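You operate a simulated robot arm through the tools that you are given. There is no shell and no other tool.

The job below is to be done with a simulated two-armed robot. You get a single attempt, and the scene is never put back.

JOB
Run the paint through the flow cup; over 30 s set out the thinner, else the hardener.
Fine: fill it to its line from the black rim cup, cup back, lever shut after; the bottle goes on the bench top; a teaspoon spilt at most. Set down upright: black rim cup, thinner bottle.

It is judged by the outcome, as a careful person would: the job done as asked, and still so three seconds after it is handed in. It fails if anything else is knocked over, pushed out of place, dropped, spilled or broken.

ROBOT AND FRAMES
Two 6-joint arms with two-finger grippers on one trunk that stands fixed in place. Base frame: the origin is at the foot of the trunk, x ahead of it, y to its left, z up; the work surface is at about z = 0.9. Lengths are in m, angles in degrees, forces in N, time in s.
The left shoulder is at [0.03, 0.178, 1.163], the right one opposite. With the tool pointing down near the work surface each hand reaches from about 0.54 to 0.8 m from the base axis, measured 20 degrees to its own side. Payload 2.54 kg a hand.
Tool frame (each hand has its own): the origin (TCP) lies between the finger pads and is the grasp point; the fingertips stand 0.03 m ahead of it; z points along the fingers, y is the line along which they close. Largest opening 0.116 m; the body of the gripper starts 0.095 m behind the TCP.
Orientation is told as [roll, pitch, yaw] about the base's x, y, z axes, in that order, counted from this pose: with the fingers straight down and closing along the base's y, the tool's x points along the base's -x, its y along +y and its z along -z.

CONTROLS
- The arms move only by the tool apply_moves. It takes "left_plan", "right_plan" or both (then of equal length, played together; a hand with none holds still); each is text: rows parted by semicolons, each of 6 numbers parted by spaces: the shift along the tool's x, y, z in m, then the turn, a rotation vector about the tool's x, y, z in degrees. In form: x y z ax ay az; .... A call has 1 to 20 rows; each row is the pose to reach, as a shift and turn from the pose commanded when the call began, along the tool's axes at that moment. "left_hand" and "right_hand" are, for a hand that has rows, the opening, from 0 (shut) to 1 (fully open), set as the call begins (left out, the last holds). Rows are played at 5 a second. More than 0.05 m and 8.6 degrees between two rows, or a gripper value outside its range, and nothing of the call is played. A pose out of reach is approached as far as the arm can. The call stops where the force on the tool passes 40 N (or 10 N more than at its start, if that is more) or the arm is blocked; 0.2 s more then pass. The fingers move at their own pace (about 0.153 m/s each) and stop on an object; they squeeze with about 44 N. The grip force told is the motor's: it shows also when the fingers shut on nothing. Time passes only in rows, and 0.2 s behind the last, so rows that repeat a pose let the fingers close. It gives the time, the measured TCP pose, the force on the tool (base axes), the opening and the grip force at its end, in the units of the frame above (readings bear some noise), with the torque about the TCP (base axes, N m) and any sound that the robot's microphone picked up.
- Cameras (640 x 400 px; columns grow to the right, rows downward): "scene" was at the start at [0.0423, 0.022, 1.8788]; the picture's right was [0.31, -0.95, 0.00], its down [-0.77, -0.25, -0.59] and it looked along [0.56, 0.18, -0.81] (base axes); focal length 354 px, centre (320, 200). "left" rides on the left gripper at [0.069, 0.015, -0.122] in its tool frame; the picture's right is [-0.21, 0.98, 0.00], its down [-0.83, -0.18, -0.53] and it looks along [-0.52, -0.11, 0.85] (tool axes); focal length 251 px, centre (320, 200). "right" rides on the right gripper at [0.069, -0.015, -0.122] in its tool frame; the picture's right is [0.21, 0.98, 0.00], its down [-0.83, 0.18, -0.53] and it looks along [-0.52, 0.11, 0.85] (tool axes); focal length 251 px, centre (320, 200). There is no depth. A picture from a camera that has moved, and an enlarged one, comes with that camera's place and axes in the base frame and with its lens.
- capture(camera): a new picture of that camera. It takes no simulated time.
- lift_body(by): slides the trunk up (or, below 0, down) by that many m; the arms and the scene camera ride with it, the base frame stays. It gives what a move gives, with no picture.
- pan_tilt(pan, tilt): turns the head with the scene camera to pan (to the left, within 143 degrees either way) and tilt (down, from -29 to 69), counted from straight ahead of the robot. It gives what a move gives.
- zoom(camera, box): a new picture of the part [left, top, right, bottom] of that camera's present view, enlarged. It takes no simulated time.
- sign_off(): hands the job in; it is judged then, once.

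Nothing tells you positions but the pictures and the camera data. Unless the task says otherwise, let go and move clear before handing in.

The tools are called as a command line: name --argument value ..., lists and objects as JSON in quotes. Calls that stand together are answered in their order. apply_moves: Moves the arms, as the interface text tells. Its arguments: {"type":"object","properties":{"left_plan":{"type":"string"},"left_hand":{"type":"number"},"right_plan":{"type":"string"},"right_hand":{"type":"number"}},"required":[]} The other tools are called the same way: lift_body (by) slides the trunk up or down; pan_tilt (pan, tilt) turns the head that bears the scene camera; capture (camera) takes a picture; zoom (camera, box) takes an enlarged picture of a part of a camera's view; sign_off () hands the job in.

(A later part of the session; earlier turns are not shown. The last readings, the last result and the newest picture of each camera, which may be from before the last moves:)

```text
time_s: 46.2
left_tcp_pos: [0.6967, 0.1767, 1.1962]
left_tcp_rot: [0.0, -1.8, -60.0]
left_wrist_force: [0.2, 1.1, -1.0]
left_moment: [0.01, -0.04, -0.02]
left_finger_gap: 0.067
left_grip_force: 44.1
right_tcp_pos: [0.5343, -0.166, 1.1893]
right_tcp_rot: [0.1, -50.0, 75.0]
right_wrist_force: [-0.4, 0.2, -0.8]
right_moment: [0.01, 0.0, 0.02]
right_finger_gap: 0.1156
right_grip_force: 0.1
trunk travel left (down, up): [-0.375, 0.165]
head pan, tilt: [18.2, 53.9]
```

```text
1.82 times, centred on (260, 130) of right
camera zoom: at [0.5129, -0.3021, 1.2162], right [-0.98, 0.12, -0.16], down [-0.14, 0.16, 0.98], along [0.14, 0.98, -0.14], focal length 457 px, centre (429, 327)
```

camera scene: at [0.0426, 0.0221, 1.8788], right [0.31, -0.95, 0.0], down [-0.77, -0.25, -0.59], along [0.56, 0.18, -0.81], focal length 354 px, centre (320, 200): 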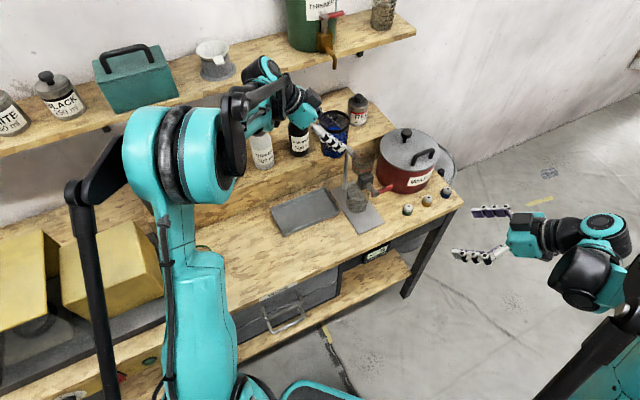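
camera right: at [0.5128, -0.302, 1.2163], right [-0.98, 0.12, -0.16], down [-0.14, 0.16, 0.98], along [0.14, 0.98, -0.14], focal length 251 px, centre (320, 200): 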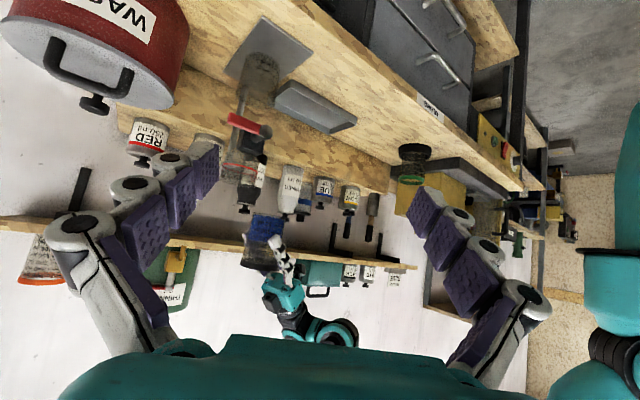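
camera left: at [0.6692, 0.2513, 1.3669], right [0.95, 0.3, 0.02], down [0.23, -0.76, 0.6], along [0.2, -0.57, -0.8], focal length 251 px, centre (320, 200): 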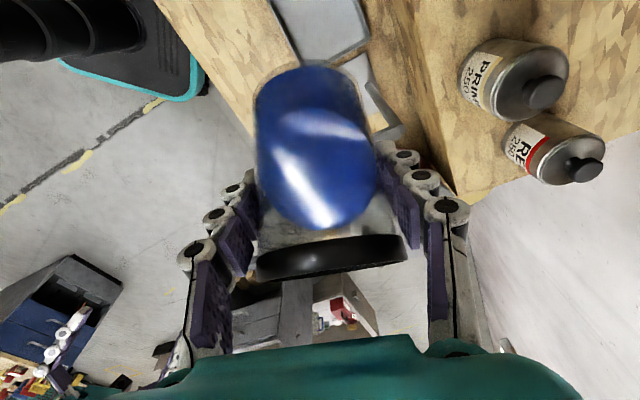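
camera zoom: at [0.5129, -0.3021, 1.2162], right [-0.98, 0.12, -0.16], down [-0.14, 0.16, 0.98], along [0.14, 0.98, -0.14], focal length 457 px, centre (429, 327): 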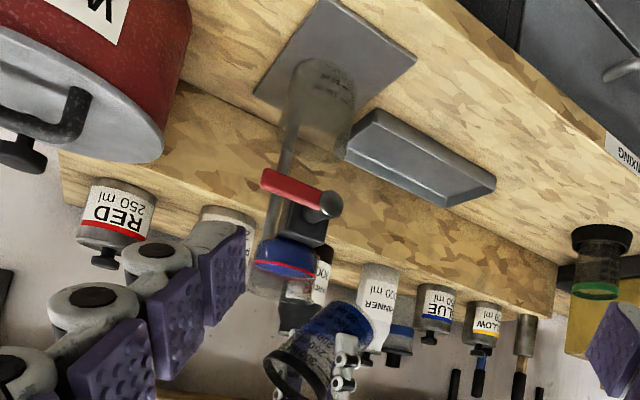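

zoom --camera "scene" --box '[352, 145, 384, 177]'

zoom --camera "right" --box '[238, 154, 254, 170]'

zoom --camera "right" --box '[250, 154, 266, 170]'

```text
12.50 times, centred on (368, 161) of scene
camera zoom: at [0.0428, 0.0219, 1.8788], right [0.31, -0.95, 0.0], down [-0.77, -0.25, -0.59], along [0.56, 0.18, -0.81], focal length 4420 px, centre (-280, 688)
```

zoom: 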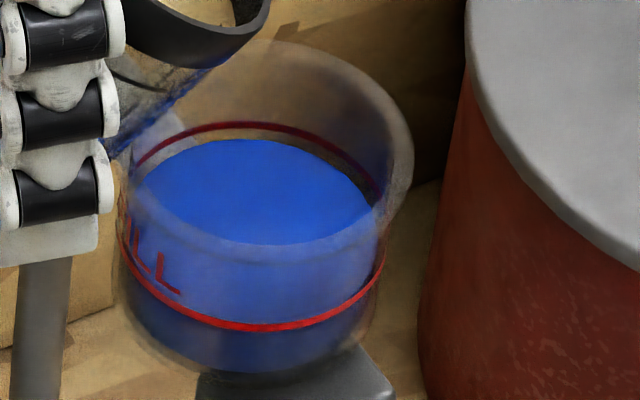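

```text
16.00 times, centred on (246, 162) of right
camera zoom: at [0.5129, -0.3021, 1.2162], right [-0.98, 0.12, -0.16], down [-0.14, 0.16, 0.98], along [0.14, 0.98, -0.14], focal length 4023 px, centre (1504, 808)
```

zoom: 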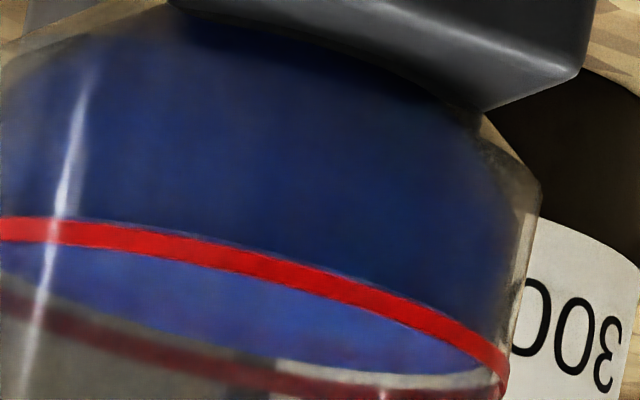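

```text
16.00 times, centred on (258, 162) of right
camera zoom: at [0.5129, -0.3021, 1.2162], right [-0.98, 0.12, -0.16], down [-0.14, 0.16, 0.98], along [0.14, 0.98, -0.14], focal length 4023 px, centre (1312, 808)
```

zoom: 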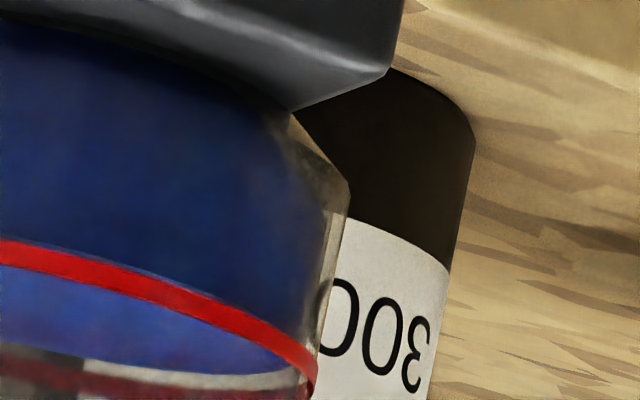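

By both views the level sits about 2 mm under the line's centre. I'll top up with a small second pour.

apply_moves --left_plan "0 0 0 0 4 0; 0 0 0 0 9 0; 0 0 0 0 14 0; 0 0 0 0 19 0; 0 0 0 0 23 0; 0 0 0 0 25.5 0; 0 0 0 0 26.5 0; 0 0 0 0 27 0"

zoom --camera "right" --box '[238, 150, 262, 190]'

```text
time_s: 48.0
left_tcp_pos: [0.6963, 0.1757, 1.1948]
left_tcp_rot: [0.0, 25.2, -60.0]
left_wrist_force: [0.4, -0.8, -1.1]
left_moment: [-0.01, 0.0, 0.03]
left_finger_gap: 0.0669
left_grip_force: 44.0
right_tcp_pos: [0.5326, -0.1639, 1.1902]
right_tcp_rot: [0.0, -50.1, 75.0]
right_wrist_force: [0.4, 0.7, 0.0]
right_moment: [0.02, 0.01, 0.05]
right_finger_gap: 0.1163
right_grip_force: 0.1
trunk travel left (down, up): [-0.375, 0.165]
head pan, tilt: [18.2, 53.9]
```

```text
10.00 times, centred on (250, 170) of right
camera zoom: at [0.5129, -0.3021, 1.2163], right [-0.98, 0.12, -0.16], down [-0.14, 0.16, 0.98], along [0.14, 0.98, -0.14], focal length 2514 px, centre (1020, 500)
```

zoom: 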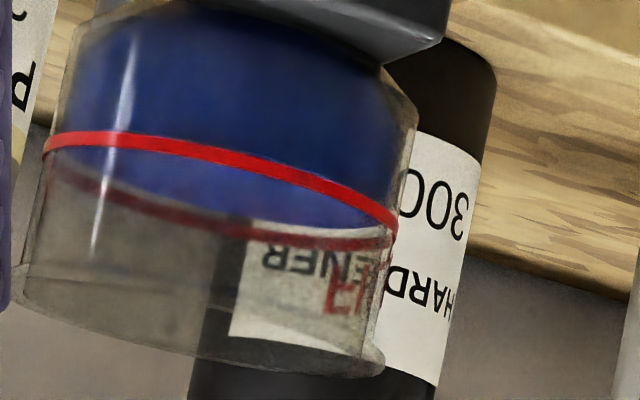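

No stream yet at 65°. I'll nudge to 67°.

apply_moves --left_plan "0 0 0 0 0.8 0; 0 0 0 0 1.5 0; 0 0 0 0 1.7 0"

zoom --camera "right" --box '[238, 150, 262, 190]'

```text
time_s: 48.8
left_tcp_pos: [0.6965, 0.1753, 1.1946]
left_tcp_rot: [0.0, 26.9, -60.0]
left_wrist_force: [-0.6, 0.2, -0.9]
left_moment: [0.02, -0.01, 0.02]
left_finger_gap: 0.0668
left_grip_force: 43.8
right_tcp_pos: [0.5333, -0.1653, 1.1903]
right_tcp_rot: [0.0, -50.1, 75.0]
right_wrist_force: [0.0, -0.3, 0.3]
right_moment: [-0.02, 0.01, 0.01]
right_finger_gap: 0.1162
right_grip_force: 0.1
trunk travel left (down, up): [-0.375, 0.165]
head pan, tilt: [18.2, 53.9]
```

```text
10.00 times, centred on (250, 170) of right
camera zoom: at [0.5129, -0.302, 1.2163], right [-0.98, 0.12, -0.16], down [-0.14, 0.16, 0.98], along [0.14, 0.98, -0.14], focal length 2514 px, centre (1020, 500)
```

zoom: 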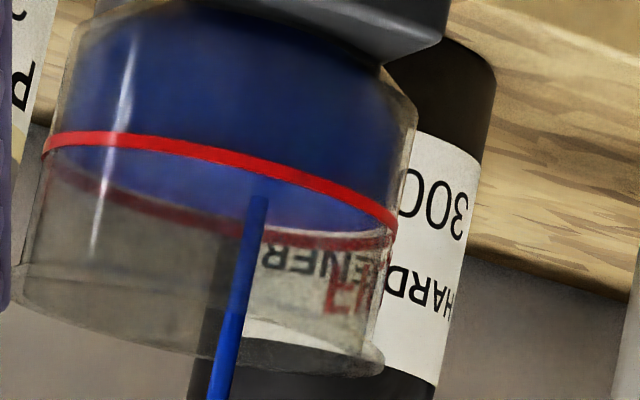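

apply_moves --left_plan "0 0 0 0 0 0; 0 0 0 0 0 0"

zoom --camera "right" --box '[238, 150, 262, 174]'

```text
time_s: 49.4
left_tcp_pos: [0.6972, 0.1759, 1.1946]
left_tcp_rot: [0.1, 26.9, -60.0]
left_wrist_force: [-0.4, 0.5, -2.0]
left_moment: [-0.06, -0.04, 0.0]
left_finger_gap: 0.0667
left_grip_force: 44.2
right_tcp_pos: [0.533, -0.1656, 1.1917]
right_tcp_rot: [0.0, -50.0, 75.0]
right_wrist_force: [-0.6, 0.2, -0.5]
right_moment: [0.01, 0.01, -0.02]
right_finger_gap: 0.1161
right_grip_force: 0.1
trunk travel left (down, up): [-0.375, 0.165]
head pan, tilt: [18.2, 53.9]
```

```text
16.00 times, centred on (250, 162) of right
camera zoom: at [0.5129, -0.302, 1.2163], right [-0.98, 0.12, -0.16], down [-0.14, 0.16, 0.98], along [0.14, 0.98, -0.14], focal length 4023 px, centre (1440, 808)
```

zoom: 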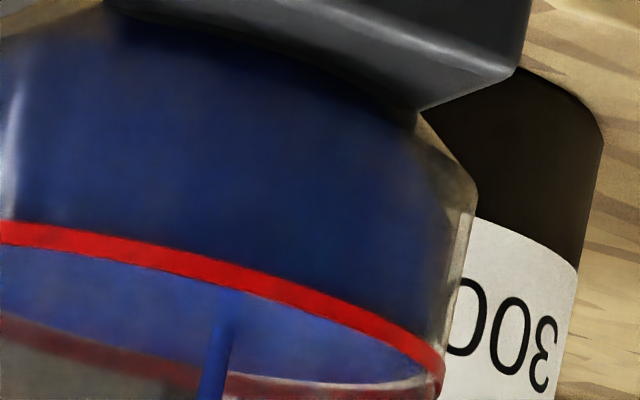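

apply_moves --left_plan "0 0 0 0 0 0; 0 0 0 0 -3 0; 0 0 0 0 -7 0; 0 0 0 0 -12 0; 0 0 0 0 -17 0; 0 0 0 0 -22 0; 0 0 0 0 -26 0; 0 0 0 0 -28 0; 0 0 0 0 -28 0"

zoom --camera "right" --box '[238, 154, 254, 170]'

zoom --camera "scene" --box '[352, 145, 384, 177]'

zoom --camera "scene" --box '[310, 110, 410, 220]'

```text
time_s: 51.4
left_tcp_pos: [0.6958, 0.1755, 1.1951]
left_tcp_rot: [0.1, -1.1, -60.0]
left_wrist_force: [0.3, -0.3, -2.0]
left_moment: [-0.06, -0.01, 0.0]
left_finger_gap: 0.0669
left_grip_force: 43.5
right_tcp_pos: [0.5324, -0.1649, 1.1907]
right_tcp_rot: [0.0, -49.9, 74.9]
right_wrist_force: [0.3, 0.4, 0.1]
right_moment: [0.0, 0.02, -0.01]
right_finger_gap: 0.116
right_grip_force: 0.0
trunk travel left (down, up): [-0.375, 0.165]
head pan, tilt: [18.2, 53.9]
```

```text
16.00 times, centred on (246, 162) of right
camera zoom: at [0.5129, -0.3021, 1.2162], right [-0.98, 0.12, -0.16], down [-0.14, 0.16, 0.98], along [0.14, 0.98, -0.14], focal length 4023 px, centre (1504, 808)
```

zoom: 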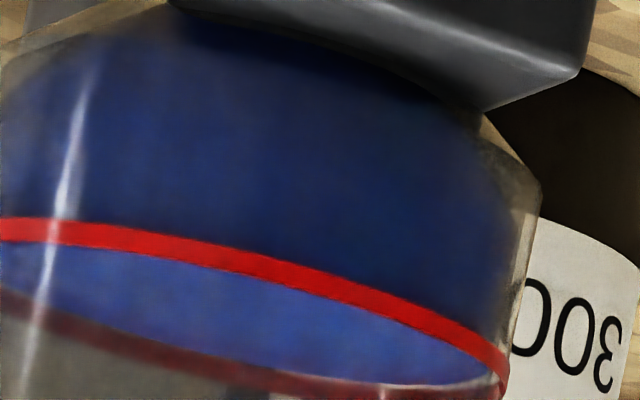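

```text
12.50 times, centred on (368, 161) of scene
camera zoom: at [0.0428, 0.0219, 1.8788], right [0.31, -0.95, 0.0], down [-0.77, -0.25, -0.59], along [0.56, 0.18, -0.81], focal length 4420 px, centre (-280, 688)
```

zoom: 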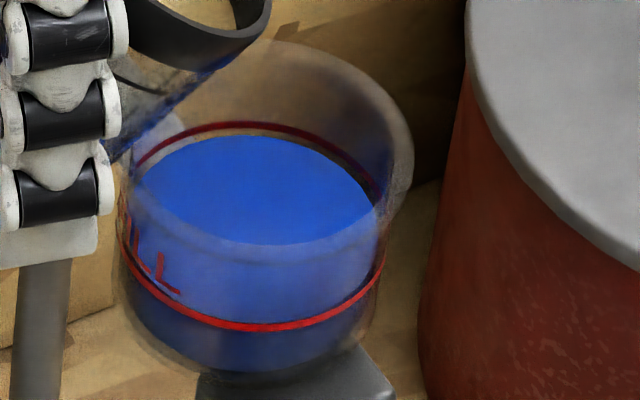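

```text
3.64 times, centred on (360, 165) of scene
camera zoom: at [0.0428, 0.0219, 1.8788], right [0.31, -0.95, 0.0], down [-0.77, -0.25, -0.59], along [0.56, 0.18, -0.81], focal length 1286 px, centre (174, 327)
```

zoom: 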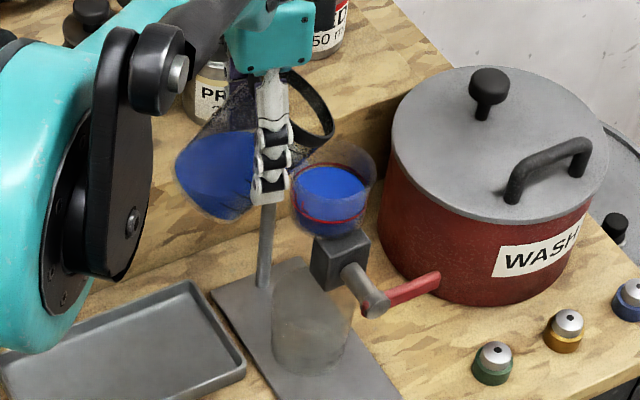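

The level is on the line within a millimetre, with nothing spilt. I'll raise the cup, bring it upright and back off.

apply_moves --left_plan "-0.0003 0 -0.015 0 0 0; -0.0007 0 -0.038 0 0 0; -0.0012 0 -0.06 0 -1 0; 0.004 0 -0.065 0 -4 0; 0.01 0 -0.065 0 -9 0; 0.016 0 -0.065 0 -15 0; 0.021 0 -0.065 0 -21 0; 0.024 0 -0.065 0 -27 0; 0.025 0 -0.065 0 -32 0; 0.025 0 -0.065 0 -36 0; 0.025 0 -0.065 0 -38.2 0; 0.025 0 -0.065 0 -38.9 0; 0.025 0 -0.065 0 -38.9 0"

capture --camera "left"

capture --camera "right"

capture --camera "scene"

```text
time_s: 54.2
left_tcp_pos: [0.6835, 0.1981, 1.2601]
left_tcp_rot: [0.1, -39.9, -60.0]
left_wrist_force: [-0.2, 0.5, -1.1]
left_moment: [0.0, -0.01, 0.01]
left_finger_gap: 0.0665
left_grip_force: 44.1
right_tcp_pos: [0.5337, -0.1651, 1.1909]
right_tcp_rot: [0.1, -49.9, 75.0]
right_wrist_force: [-0.3, 0.1, -0.4]
right_moment: [-0.01, -0.01, 0.02]
right_finger_gap: 0.1156
right_grip_force: 0.0
trunk travel left (down, up): [-0.375, 0.165]
head pan, tilt: [18.2, 53.9]
```

```text
taken
camera left: at [0.63, 0.3193, 1.3087], right [0.93, 0.35, 0.14], down [-0.01, -0.34, 0.94], along [0.37, -0.87, -0.31], focal length 251 px, centre (320, 200)
```

left: 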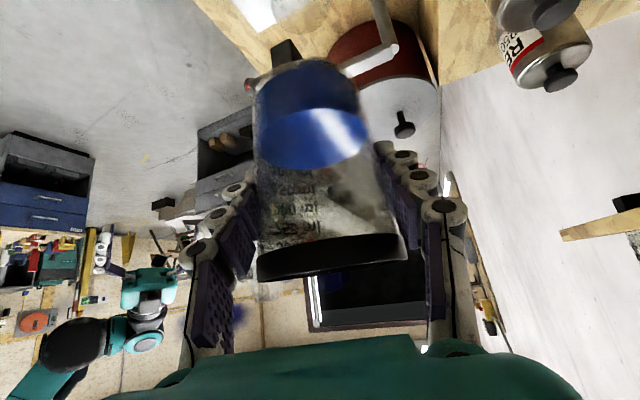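

```text
taken
camera right: at [0.5128, -0.3019, 1.2163], right [-0.98, 0.12, -0.16], down [-0.14, 0.16, 0.98], along [0.14, 0.98, -0.14], focal length 251 px, centre (320, 200)
```

right: 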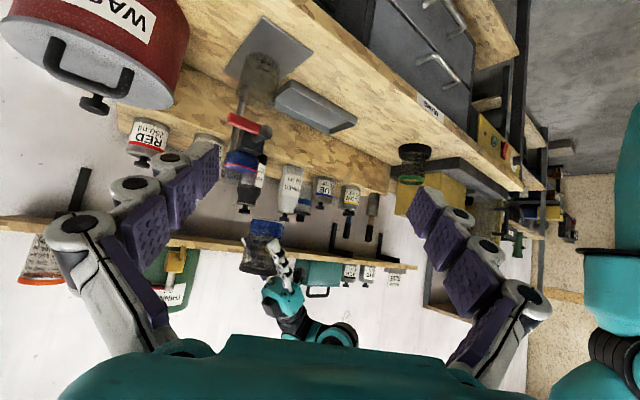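

```text
taken
camera scene: at [0.0426, 0.0221, 1.8788], right [0.31, -0.95, 0.0], down [-0.77, -0.25, -0.59], along [0.56, 0.18, -0.81], focal length 354 px, centre (320, 200)
```

scene: 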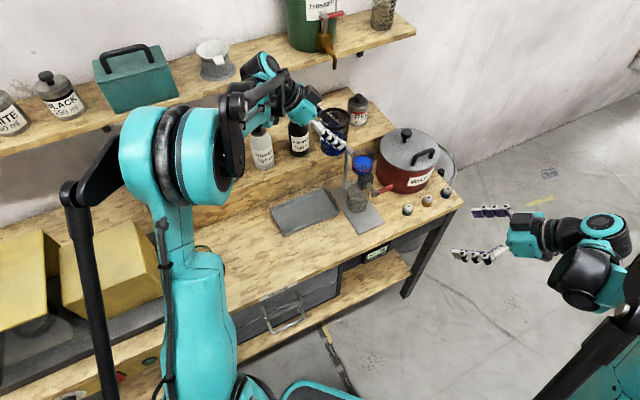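

The cup is upright with about 125 ml left. Carrying it back over its original spot.

apply_moves --left_plan "0.004 -0.002 -0.0031 0.26 0 0.31; 0.0162 -0.0081 -0.0125 1.03 0 1.23; 0.0344 -0.0172 -0.0266 2.19 0 2.6; 0.0546 -0.0273 -0.0423 3.47 0 4.14; 0.0749 -0.0374 -0.058 4.76 0 5.67; 0.0971 -0.0486 -0.0752 6.17 0 7.35; 0.1194 -0.0597 -0.0925 7.59 0 9.04; 0.1416 -0.0708 -0.1097 9 0 10.72; 0.1618 -0.081 -0.1254 10.29 0 12.26; 0.18 -0.0901 -0.1395 11.45 0 13.63; 0.1922 -0.0961 -0.1489 12.22 0 14.55; 0.1993 -0.0997 -0.1543 12.67 0 15.09; 0.2023 -0.1012 -0.1567 12.86 0 15.32; 0.2023 -0.1012 -0.1567 12.86 0 15.32"

zoom --camera "right" --box '[300, 100, 460, 300]'

zoom --camera "scene" --box '[180, 140, 300, 280]'

```text
time_s: 57.2
left_tcp_pos: [0.4668, 0.3696, 1.2497]
left_tcp_rot: [0.0, -40.0, -80.1]
left_wrist_force: [0.7, -0.3, -2.0]
left_moment: [-0.01, -0.04, -0.03]
left_finger_gap: 0.0665
left_grip_force: 44.1
right_tcp_pos: [0.5325, -0.1646, 1.1902]
right_tcp_rot: [0.0, -50.0, 75.0]
right_wrist_force: [0.1, 0.8, -0.2]
right_moment: [-0.03, -0.01, 0.01]
right_finger_gap: 0.1159
right_grip_force: 0.0
trunk travel left (down, up): [-0.375, 0.165]
head pan, tilt: [18.2, 53.9]
```

```text
2.00 times, centred on (380, 200) of right
camera zoom: at [0.5128, -0.302, 1.2163], right [-0.98, 0.12, -0.16], down [-0.14, 0.16, 0.98], along [0.14, 0.98, -0.14], focal length 503 px, centre (200, 200)
```

zoom: 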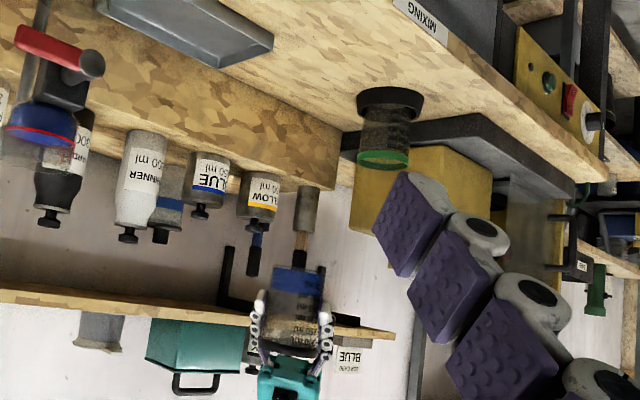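

```text
2.86 times, centred on (240, 210) of scene
camera zoom: at [0.0426, 0.022, 1.8788], right [0.31, -0.95, 0.0], down [-0.77, -0.25, -0.59], along [0.56, 0.18, -0.81], focal length 1010 px, centre (549, 171)
```

zoom: 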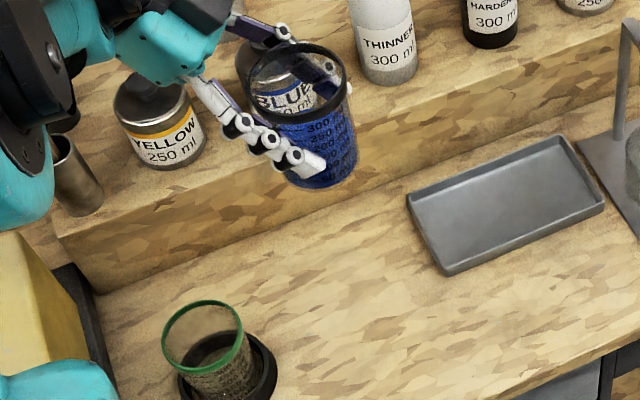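

zoom --camera "right" --box '[400, 220, 480, 300]'

zoom --camera "scene" --box '[230, 145, 320, 215]'

```text
5.00 times, centred on (440, 260) of right
camera zoom: at [0.5128, -0.302, 1.2163], right [-0.98, 0.12, -0.16], down [-0.14, 0.16, 0.98], along [0.14, 0.98, -0.14], focal length 1257 px, centre (-280, -100)
```

zoom: 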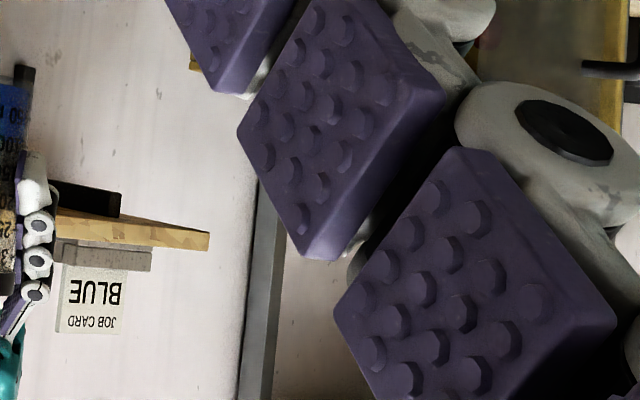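

```text
5.71 times, centred on (275, 180) of scene
camera zoom: at [0.0426, 0.022, 1.8788], right [0.31, -0.95, 0.0], down [-0.77, -0.25, -0.59], along [0.56, 0.18, -0.81], focal length 2021 px, centre (577, 314)
```

zoom: 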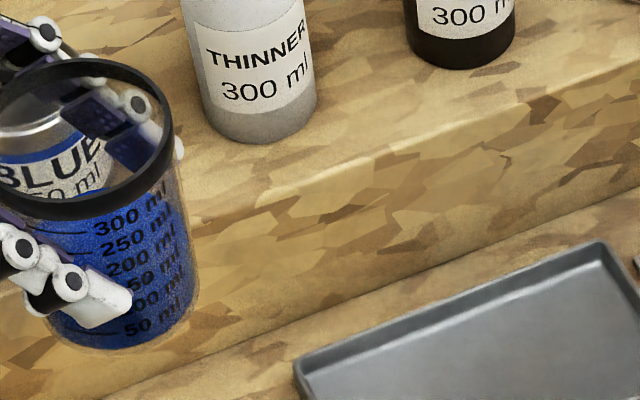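

apply_moves --left_plan "0.0064 0 0.0077 0 0 0; 0.0193 0 0.023 0 0 0; 0.0354 0 0.0421 0 0 0; 0.0514 0 0.0613 0 0 0; 0.0675 0 0.0804 0 0 0; 0.0836 0 0.0996 0 0 0; 0.0996 0 0.1187 0 0 0; 0.1157 0 0.1379 0 0 0; 0.1318 0 0.157 0 0 0; 0.1478 0 0.1762 0 0 0; 0.1607 0 0.1915 0 0 0; 0.1704 0 0.203 0 0 0; 0.1736 0 0.2068 0 0 0; 0.1736 0 0.2068 0 0 0"

zoom --camera "scene" --box '[200, 200, 290, 270]'

zoom --camera "right" --box '[340, 100, 440, 200]'

```text
time_s: 60.2
left_tcp_pos: [0.4683, 0.3699, 0.9794]
left_tcp_rot: [0.1, -40.0, -80.1]
left_wrist_force: [1.0, 0.8, -1.3]
left_moment: [-0.04, 0.01, -0.01]
left_finger_gap: 0.0663
left_grip_force: 44.8
right_tcp_pos: [0.5328, -0.1656, 1.1909]
right_tcp_rot: [0.0, -49.9, 75.0]
right_wrist_force: [0.6, 0.2, -0.2]
right_moment: [0.0, -0.05, -0.04]
right_finger_gap: 0.1159
right_grip_force: 0.0
trunk travel left (down, up): [-0.375, 0.165]
head pan, tilt: [18.2, 53.9]
```

```text
5.71 times, centred on (245, 235) of scene
camera zoom: at [0.0425, 0.0221, 1.8788], right [0.31, -0.95, 0.0], down [-0.77, -0.25, -0.59], along [0.56, 0.18, -0.81], focal length 2021 px, centre (749, 0)
```

zoom: 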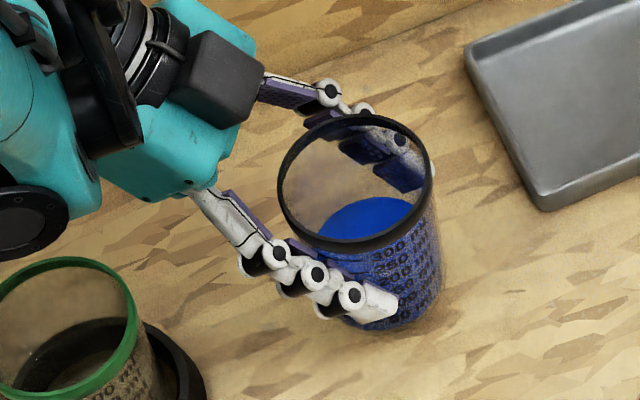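

```text
4.00 times, centred on (390, 150) of right
camera zoom: at [0.5128, -0.3019, 1.2164], right [-0.98, 0.12, -0.16], down [-0.14, 0.16, 0.98], along [0.14, 0.98, -0.14], focal length 1006 px, centre (40, 400)
```

zoom: 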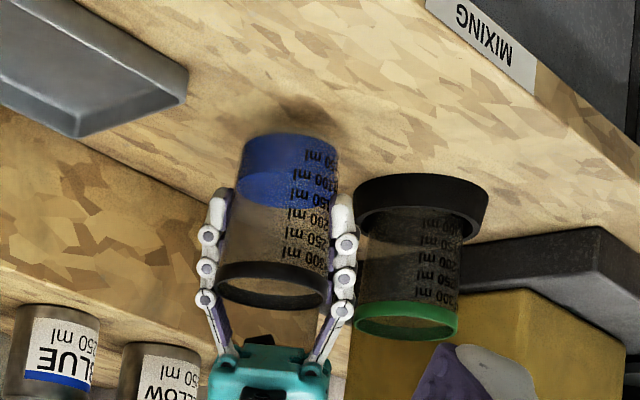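

apply_moves --left_plan "0.0026 0 0.0031 0 0 0; 0.0051 0 0.0061 0 0 0; 0.0077 0 0.0092 0 0 0; 0.0103 0 0.0123 0 0 0; 0.0103 0 0.0123 0 0 0"

zoom --camera "right" --box '[370, 110, 430, 180]'

```text
time_s: 61.4
left_tcp_pos: [0.4667, 0.3703, 0.9631]
left_tcp_rot: [0.0, -40.0, -80.0]
left_wrist_force: [-0.1, 1.4, -0.6]
left_moment: [0.0, 0.0, 0.0]
left_finger_gap: 0.0663
left_grip_force: 43.9
right_tcp_pos: [0.5326, -0.1651, 1.1922]
right_tcp_rot: [0.0, -50.0, 75.0]
right_wrist_force: [-0.8, -0.3, -0.6]
right_moment: [-0.03, 0.03, -0.02]
right_finger_gap: 0.116
right_grip_force: 0.1
trunk travel left (down, up): [-0.375, 0.165]
head pan, tilt: [18.2, 53.9]
```

```text
5.71 times, centred on (400, 145) of right
camera zoom: at [0.5127, -0.302, 1.2164], right [-0.98, 0.12, -0.16], down [-0.14, 0.16, 0.98], along [0.14, 0.98, -0.14], focal length 1437 px, centre (-137, 514)
```

zoom: 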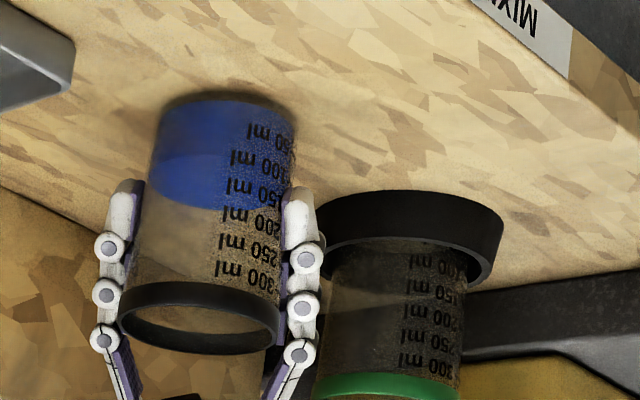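

apply_moves --left_plan "0.0006 0 0.0008 0 0 0; 0.0013 0 0.0015 0 0 0; 0.0013 0 0.0015 0 0 0"

apply_moves --left_plan "0.0006 0 0.0008 0 0 0; 0.0013 0 0.0015 0 0 0; 0.0013 0 0.0015 0 0 0"

zoom --camera "right" --box '[370, 110, 430, 180]'

```text
time_s: 62.2
left_tcp_pos: [0.4675, 0.3703, 0.9623]
left_tcp_rot: [0.1, -40.0, -79.9]
left_wrist_force: [2.0, 2.2, 6.4]
left_moment: [0.0, -0.32, 0.1]
left_finger_gap: 0.0662
left_grip_force: 44.3
right_tcp_pos: [0.5328, -0.165, 1.1917]
right_tcp_rot: [0.0, -50.1, 74.9]
right_wrist_force: [-0.2, 0.6, -0.3]
right_moment: [0.0, 0.0, -0.03]
right_finger_gap: 0.1163
right_grip_force: 0.0
trunk travel left (down, up): [-0.375, 0.165]
head pan, tilt: [18.2, 53.9]
```

```text
time_s: 63.0
left_tcp_pos: [0.4675, 0.3701, 0.9626]
left_tcp_rot: [0.2, -40.0, -80.2]
left_wrist_force: [8.4, 10.6, 35.9]
left_moment: [-0.35, -0.6, 0.34]
left_finger_gap: 0.0661
left_grip_force: 44.1
right_tcp_pos: [0.5312, -0.1654, 1.1909]
right_tcp_rot: [-0.1, -50.0, 75.1]
right_wrist_force: [0.5, -0.4, 1.3]
right_moment: [-0.01, 0.01, -0.03]
right_finger_gap: 0.1159
right_grip_force: 0.1
trunk travel left (down, up): [-0.375, 0.165]
head pan, tilt: [18.2, 53.9]
```

```text
5.71 times, centred on (400, 145) of right
camera zoom: at [0.5115, -0.3023, 1.2171], right [-0.98, 0.12, -0.17], down [-0.14, 0.16, 0.98], along [0.14, 0.98, -0.14], focal length 1437 px, centre (-137, 514)
```

zoom: 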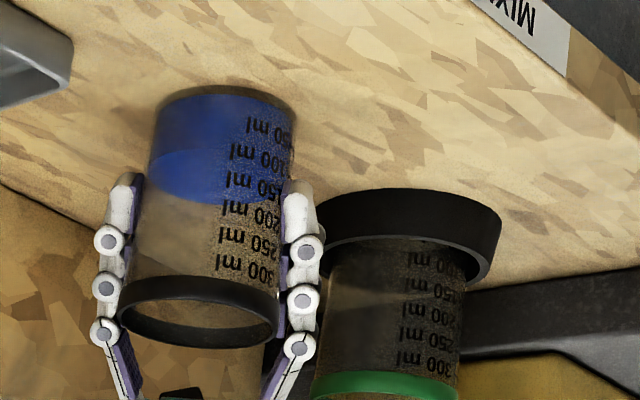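

The cup is on the bench. I'll ease off the press, then open.

apply_moves --left_plan "-0.0006 0 -0.0008 0 0 0; -0.0014 0 -0.0017 0 0 0; -0.0014 0 -0.0017 0 0 0"

apply_moves --left_plan "0 0 0 0 0 0; 0 0 0 0 0 0; 0 0 0 0 0 0; 0 0 0 0 0 0" --left_hand 1

zoom --camera "right" --box '[340, 100, 440, 200]'

zoom --camera "scene" --box '[200, 200, 290, 270]'

```text
time_s: 63.8
left_tcp_pos: [0.4672, 0.3703, 0.9617]
left_tcp_rot: [-0.1, -39.9, -80.0]
left_wrist_force: [2.4, 0.7, 5.7]
left_moment: [-0.14, -0.3, 0.06]
left_finger_gap: 0.0661
left_grip_force: 44.5
right_tcp_pos: [0.5326, -0.1648, 1.1909]
right_tcp_rot: [0.0, -50.0, 75.0]
right_wrist_force: [-0.3, 0.3, -0.5]
right_moment: [0.01, -0.05, 0.04]
right_finger_gap: 0.116
right_grip_force: 0.0
trunk travel left (down, up): [-0.375, 0.165]
head pan, tilt: [18.2, 53.9]
```

```text
time_s: 64.8
left_tcp_pos: [0.4676, 0.3708, 0.962]
left_tcp_rot: [0.0, -40.0, -80.1]
left_wrist_force: [0.2, 0.4, -0.2]
left_moment: [0.06, -0.03, 0.01]
left_finger_gap: 0.1159
left_grip_force: 0.1
right_tcp_pos: [0.533, -0.1657, 1.191]
right_tcp_rot: [0.0, -50.0, 75.0]
right_wrist_force: [0.6, 0.8, 0.7]
right_moment: [0.02, -0.02, 0.0]
right_finger_gap: 0.1159
right_grip_force: 0.2
trunk travel left (down, up): [-0.375, 0.165]
head pan, tilt: [18.2, 53.9]
```

```text
4.00 times, centred on (390, 150) of right
camera zoom: at [0.5127, -0.302, 1.2164], right [-0.98, 0.12, -0.16], down [-0.14, 0.16, 0.98], along [0.14, 0.98, -0.14], focal length 1006 px, centre (40, 400)
```

zoom: 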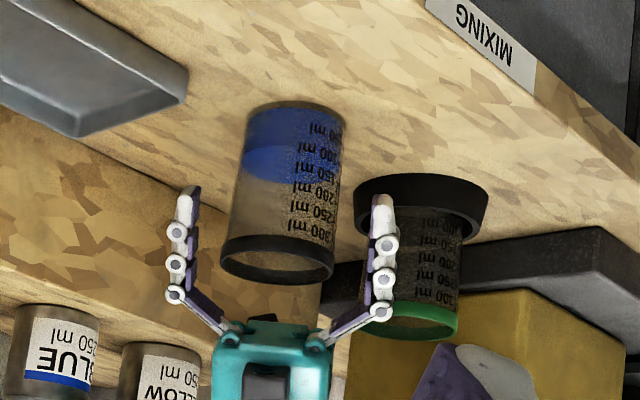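

```text
5.71 times, centred on (245, 235) of scene
camera zoom: at [0.0423, 0.022, 1.8788], right [0.31, -0.95, 0.0], down [-0.77, -0.25, -0.59], along [0.56, 0.18, -0.81], focal length 2021 px, centre (749, 0)
```

zoom: 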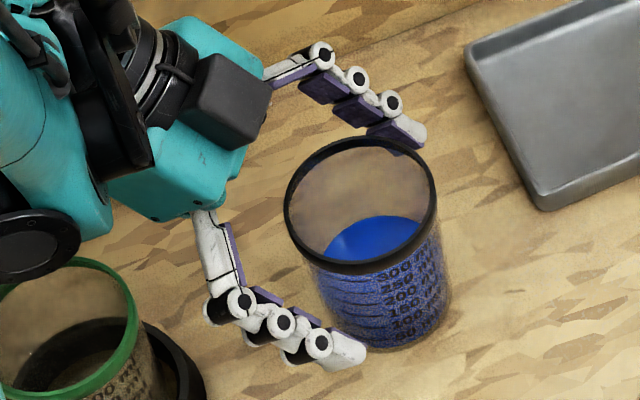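

The cup is back on its spot, upright. The left hand lifts clear while the right hand closes and turns toward the lever.

apply_moves --left_plan "-0.0257 0 -0.0306 0 0 0; -0.0514 0 -0.0613 0 0 0; -0.0771 0 -0.0919 0 0 0; -0.1029 0 -0.1225 0 0 0; -0.1286 0 -0.1532 0 0 0; -0.1543 0 -0.1838 0 0 0" --left_hand 1 --right_plan "0 0 0 3.7 0 3.1; 0 0 0 7.4 0 6.2; 0 0 0 11.1 0 9.3; 0 0 0 14.8 0 12.4; 0 0 0 18.5 0 15.5; 0 0 0 22.2 0 18.64" --right_hand 0

capture --camera "scene"

capture --camera "right"

```text
time_s: 66.2
left_tcp_pos: [0.4666, 0.3687, 1.203]
left_tcp_rot: [0.1, -40.1, -80.0]
left_wrist_force: [-0.6, -0.9, 0.9]
left_moment: [0.01, 0.03, 0.03]
left_finger_gap: 0.116
left_grip_force: 0.0
right_tcp_pos: [0.5324, -0.1671, 1.1915]
right_tcp_rot: [0.0, -49.9, 46.0]
right_wrist_force: [0.2, 0.5, 0.1]
right_moment: [0.01, -0.03, 0.01]
right_finger_gap: 0.0001
right_grip_force: 28.4
trunk travel left (down, up): [-0.375, 0.165]
head pan, tilt: [18.2, 53.9]
```

```text
taken
camera scene: at [0.0404, 0.0212, 1.8788], right [0.31, -0.95, 0.0], down [-0.77, -0.25, -0.59], along [0.56, 0.18, -0.81], focal length 354 px, centre (320, 200)
```

scene: 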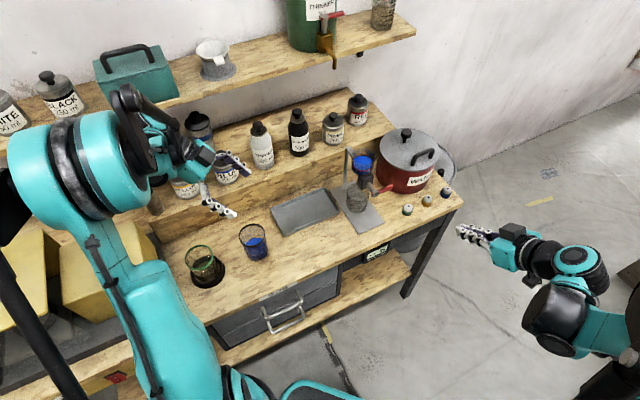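

```text
taken
camera right: at [0.4477, -0.2753, 1.2174], right [-0.8, 0.58, -0.17], down [-0.05, 0.21, 0.98], along [0.6, 0.79, -0.14], focal length 251 px, centre (320, 200)
```

right: 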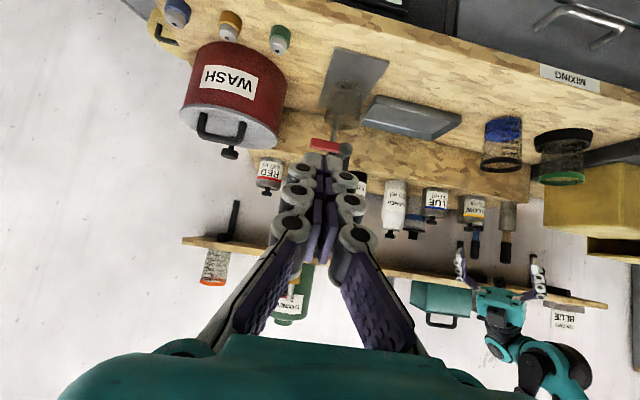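

apply_moves --right_plan "-0.0079 0.0026 0.0379 0 -3 0; -0.0158 0.0052 0.0757 0 -6 0; -0.0236 0.0078 0.1136 0 -9 0; -0.0315 0.0104 0.1514 0 -12 0; -0.0394 0.013 0.1893 0 -15 0; -0.0394 0.013 0.1893 0 -15 0"

zoom --camera "scene" --box '[330, 130, 450, 250]'

capture --camera "right"

zoom --camera "left" --box '[320, 80, 640, 300]'

```text
time_s: 67.6
left_tcp_pos: [0.4676, 0.3696, 1.2]
left_tcp_rot: [0.0, -40.1, -80.0]
left_wrist_force: [-0.2, 0.5, -0.3]
left_moment: [0.03, 0.0, -0.02]
left_finger_gap: 0.1161
left_grip_force: 0.0
right_tcp_pos: [0.6485, -0.033, 1.1068]
right_tcp_rot: [0.1, -65.1, 46.0]
right_wrist_force: [-1.1, -0.3, 0.4]
right_moment: [-0.02, 0.02, -0.01]
right_finger_gap: 0.0
right_grip_force: 28.5
right hand out of reach, approached as far as the arm can: row 4, 5, 6
trunk travel left (down, up): [-0.375, 0.165]
head pan, tilt: [18.2, 53.9]
```

```text
3.33 times, centred on (390, 190) of scene
camera zoom: at [0.0411, 0.0213, 1.8789], right [0.31, -0.95, 0.0], down [-0.77, -0.25, -0.59], along [0.56, 0.18, -0.81], focal length 1179 px, centre (87, 233)
```

zoom: 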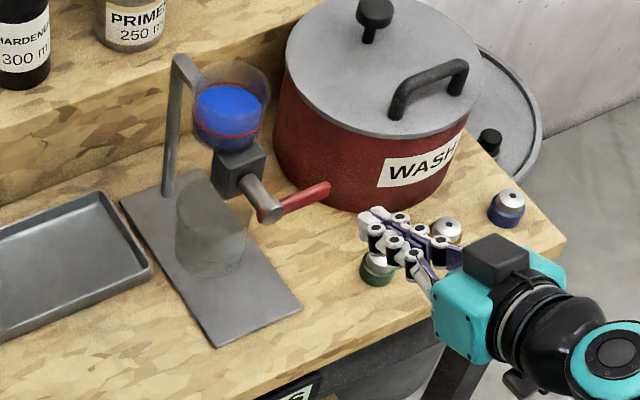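

```text
taken
camera right: at [0.5639, -0.1451, 1.0955], right [-0.77, 0.61, -0.19], down [-0.22, 0.03, 0.97], along [0.6, 0.79, 0.11], focal length 251 px, centre (320, 200)
```

right: 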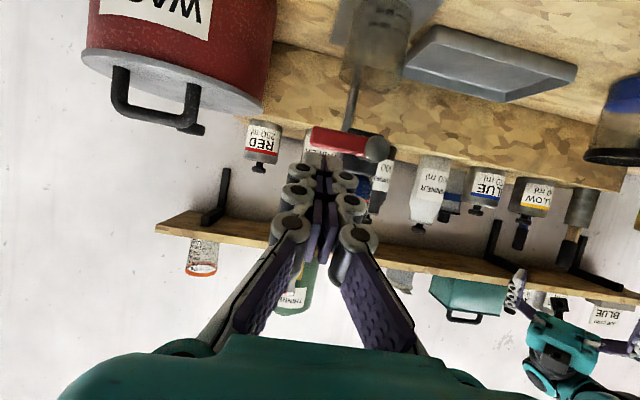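

```text
1.82 times, centred on (480, 190) of left
camera zoom: at [0.4588, 0.5001, 1.2512], right [0.99, 0.01, 0.14], down [-0.13, -0.32, 0.94], along [0.05, -0.95, -0.31], focal length 457 px, centre (29, 218)
```

zoom: 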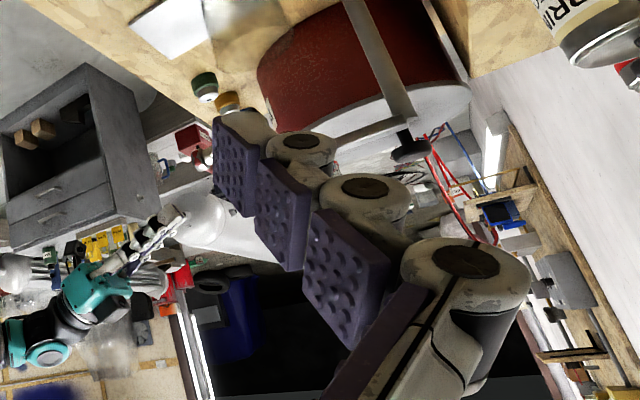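

The tilt-65 pose is at the near limit of the arm. I'll use 55° and move forward so the closed fingers sit just above the lever's outer end.

apply_moves --right_plan "-0.0075 0.0007 0.0137 0 3 0; -0.0151 0.0014 0.0275 0 6 0; -0.0226 0.002 0.0412 0 9 0; -0.0302 0.0027 0.055 0 10 0; -0.0377 0.0034 0.0687 0 10 0; -0.0377 0.0034 0.0687 0 10 0"

zoom --camera "scene" --box '[340, 140, 420, 220]'

zoom --camera "right" --box '[240, 80, 440, 240]'

```text
time_s: 69.0
left_tcp_pos: [0.4684, 0.3687, 1.2018]
left_tcp_rot: [0.0, -40.1, -80.0]
left_wrist_force: [-0.3, -0.3, 0.7]
left_moment: [0.01, -0.01, 0.01]
left_finger_gap: 0.1159
left_grip_force: 0.0
right_tcp_pos: [0.7021, 0.0241, 1.1103]
right_tcp_rot: [0.0, -55.1, 45.9]
right_wrist_force: [0.7, 0.3, 0.5]
right_moment: [-0.01, 0.03, 0.01]
right_finger_gap: 0.0001
right_grip_force: 28.6
trunk travel left (down, up): [-0.375, 0.165]
head pan, tilt: [18.2, 53.9]
```

```text
5.00 times, centred on (380, 180) of scene
camera zoom: at [0.0421, 0.0217, 1.8788], right [0.31, -0.95, 0.0], down [-0.77, -0.25, -0.59], along [0.56, 0.18, -0.81], focal length 1768 px, centre (20, 300)
```

zoom: 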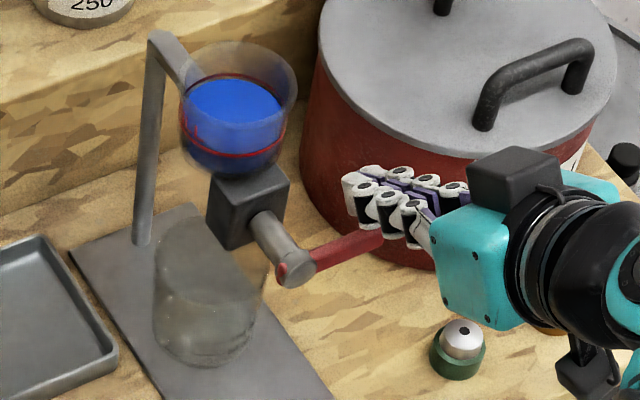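

```text
2.50 times, centred on (340, 160) of right
camera zoom: at [0.6167, -0.0857, 1.1247], right [-0.79, 0.59, -0.18], down [-0.1, 0.15, 0.98], along [0.61, 0.79, -0.06], focal length 629 px, centre (270, 300)
```

zoom: 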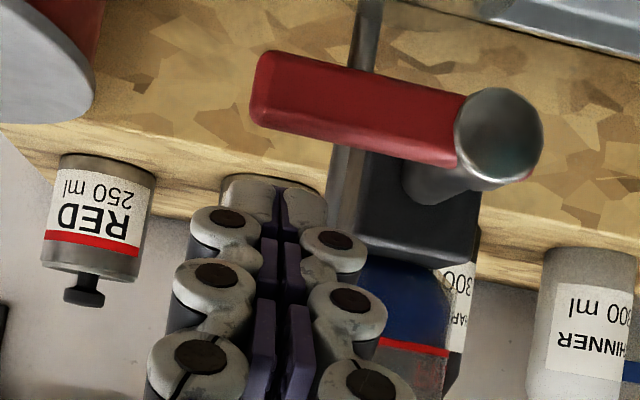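

The closed fingers are just above the lever's outer end. I'll press down gently and check whether the lever turns that way.

apply_moves --right_plan "0.0062 -0.0004 0.0043 0 0 0; 0.0123 -0.0008 0.0086 0 0 0; 0.0185 -0.0011 0.0129 0 0 0; 0.0246 -0.0015 0.0172 0 0 0"

zoom --camera "scene" --box '[340, 140, 420, 220]'

zoom --camera "right" --box '[240, 80, 440, 240]'

```text
time_s: 69.8
left_tcp_pos: [0.4662, 0.3704, 1.2016]
left_tcp_rot: [0.0, -40.0, -80.0]
left_wrist_force: [0.3, 0.4, 0.2]
left_moment: [0.0, 0.04, -0.04]
left_finger_gap: 0.116
left_grip_force: 0.0
right_tcp_pos: [0.7046, 0.0249, 1.0947]
right_tcp_rot: [0.3, -55.7, 45.5]
right_wrist_force: [0.5, 4.2, 19.5]
right_moment: [0.3, -0.05, 0.02]
right_finger_gap: 0.0
right_grip_force: 28.3
trunk travel left (down, up): [-0.375, 0.165]
head pan, tilt: [18.2, 53.9]
stopped in row 4 (right hand): the force on the tool passed its limit at 48 N (the readings are from after the stop); the commanded pose is now the measured one
```

```text
5.00 times, centred on (380, 180) of scene
camera zoom: at [0.0408, 0.0226, 1.8789], right [0.31, -0.95, 0.0], down [-0.77, -0.25, -0.59], along [0.56, 0.18, -0.81], focal length 1768 px, centre (20, 300)
```

zoom: 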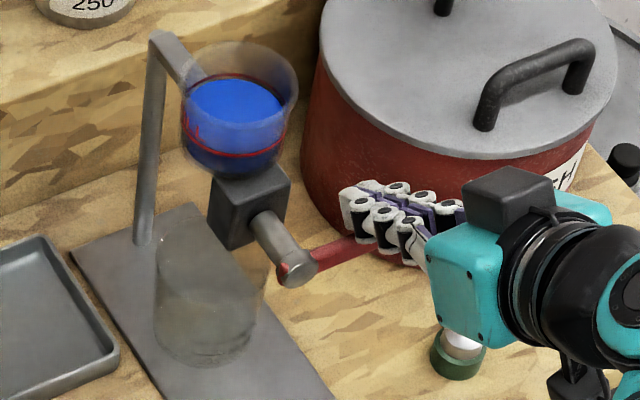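

```text
2.50 times, centred on (340, 160) of right
camera zoom: at [0.6184, -0.0849, 1.1064], right [-0.78, 0.6, -0.17], down [-0.11, 0.14, 0.98], along [0.61, 0.79, -0.05], focal length 629 px, centre (270, 300)
```

zoom: 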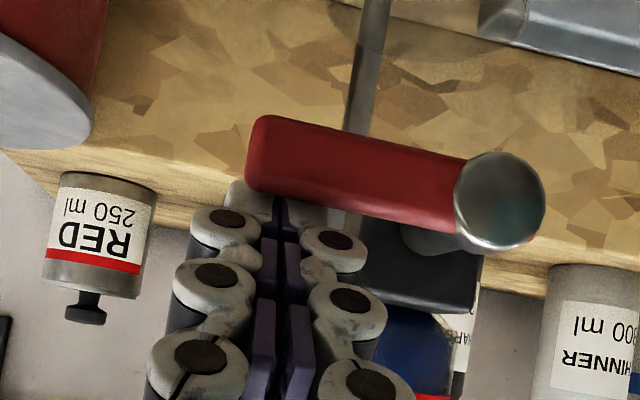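

The lever doesn't go down; it stopped firm and the stand hasn't moved. So it must open upward. I'll back off, drop below the lever and look again.

apply_moves --right_plan "-0.0098 0 -0.0069 0 0 0; 0.0103 0 -0.0356 0 0 0; 0.0275 0 -0.0601 0 0 0; 0.0553 0 -0.0406 0 0 0; 0.0824 0 -0.0217 0 0 0; 0.0824 0 -0.0217 0 0 0"

zoom --camera "scene" --box '[340, 140, 420, 220]'

zoom --camera "right" --box '[240, 80, 440, 240]'

```text
time_s: 71.2
left_tcp_pos: [0.4675, 0.3695, 1.2011]
left_tcp_rot: [0.0, -40.1, -79.9]
left_wrist_force: [0.1, 0.1, -1.2]
left_moment: [-0.03, 0.01, -0.01]
left_finger_gap: 0.1159
left_grip_force: 0.1
right_tcp_pos: [0.6602, -0.021, 1.0361]
right_tcp_rot: [0.1, -55.4, 45.6]
right_wrist_force: [0.5, 0.1, 0.6]
right_moment: [-0.03, 0.04, 0.0]
right_finger_gap: 0.0
right_grip_force: 29.0
trunk travel left (down, up): [-0.375, 0.165]
head pan, tilt: [18.2, 53.9]
```

```text
5.00 times, centred on (380, 180) of scene
camera zoom: at [0.0416, 0.0224, 1.8788], right [0.31, -0.95, 0.0], down [-0.77, -0.25, -0.59], along [0.56, 0.18, -0.81], focal length 1768 px, centre (20, 300)
```

zoom: 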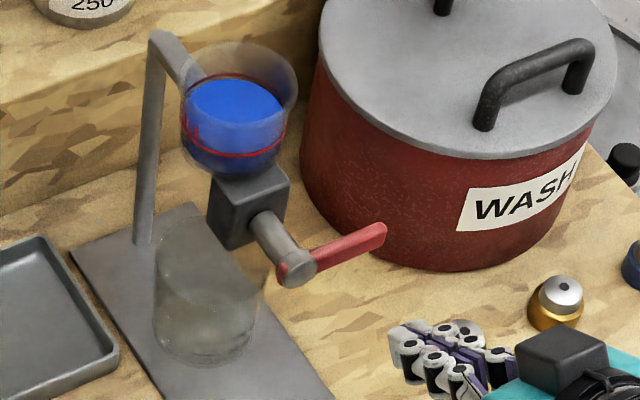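

```text
2.50 times, centred on (340, 160) of right
camera zoom: at [0.5734, -0.1323, 1.0487], right [-0.78, 0.6, -0.18], down [-0.11, 0.15, 0.98], along [0.61, 0.79, -0.05], focal length 629 px, centre (270, 300)
```

zoom: 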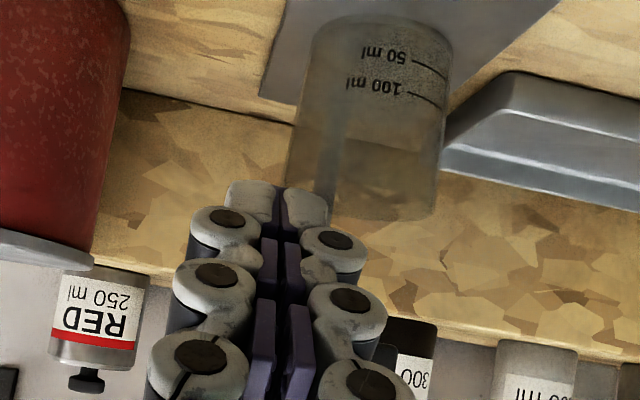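

apply_moves --right_plan "-0.0162 0.0035 0.0232 0 0 0; -0.0324 0.0035 0.0463 0 0 0; -0.0324 0.0035 0.0463 0 0 0"

zoom --camera "right" --box '[240, 40, 440, 240]'

zoom --camera "scene" --box '[340, 140, 420, 220]'

```text
time_s: 72.0
left_tcp_pos: [0.4677, 0.3691, 1.2016]
left_tcp_rot: [0.0, -40.0, -80.0]
left_wrist_force: [-0.4, -0.2, -0.1]
left_moment: [0.0, 0.0, -0.02]
left_finger_gap: 0.1158
left_grip_force: 0.1
right_tcp_pos: [0.697, 0.0194, 1.0373]
right_tcp_rot: [0.2, -55.5, 45.5]
right_wrist_force: [0.0, 0.1, 0.1]
right_moment: [0.0, -0.01, 0.0]
right_finger_gap: 0.0
right_grip_force: 28.2
trunk travel left (down, up): [-0.375, 0.165]
head pan, tilt: [18.2, 53.9]
```

```text
2.00 times, centred on (340, 140) of right
camera zoom: at [0.6112, -0.0895, 1.0501], right [-0.78, 0.6, -0.18], down [-0.11, 0.15, 0.98], along [0.61, 0.79, -0.05], focal length 503 px, centre (280, 320)
```

zoom: 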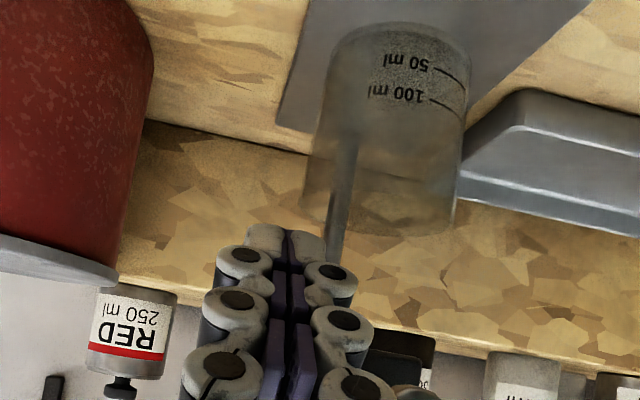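

```text
5.00 times, centred on (380, 180) of scene
camera zoom: at [0.0419, 0.0215, 1.8788], right [0.31, -0.95, 0.0], down [-0.77, -0.25, -0.59], along [0.56, 0.18, -0.81], focal length 1768 px, centre (20, 300)
```

zoom: 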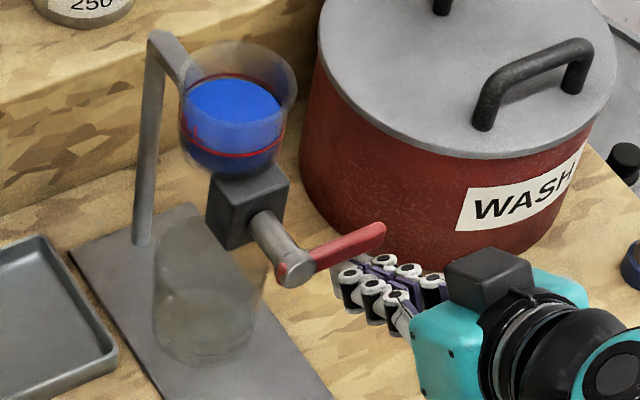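

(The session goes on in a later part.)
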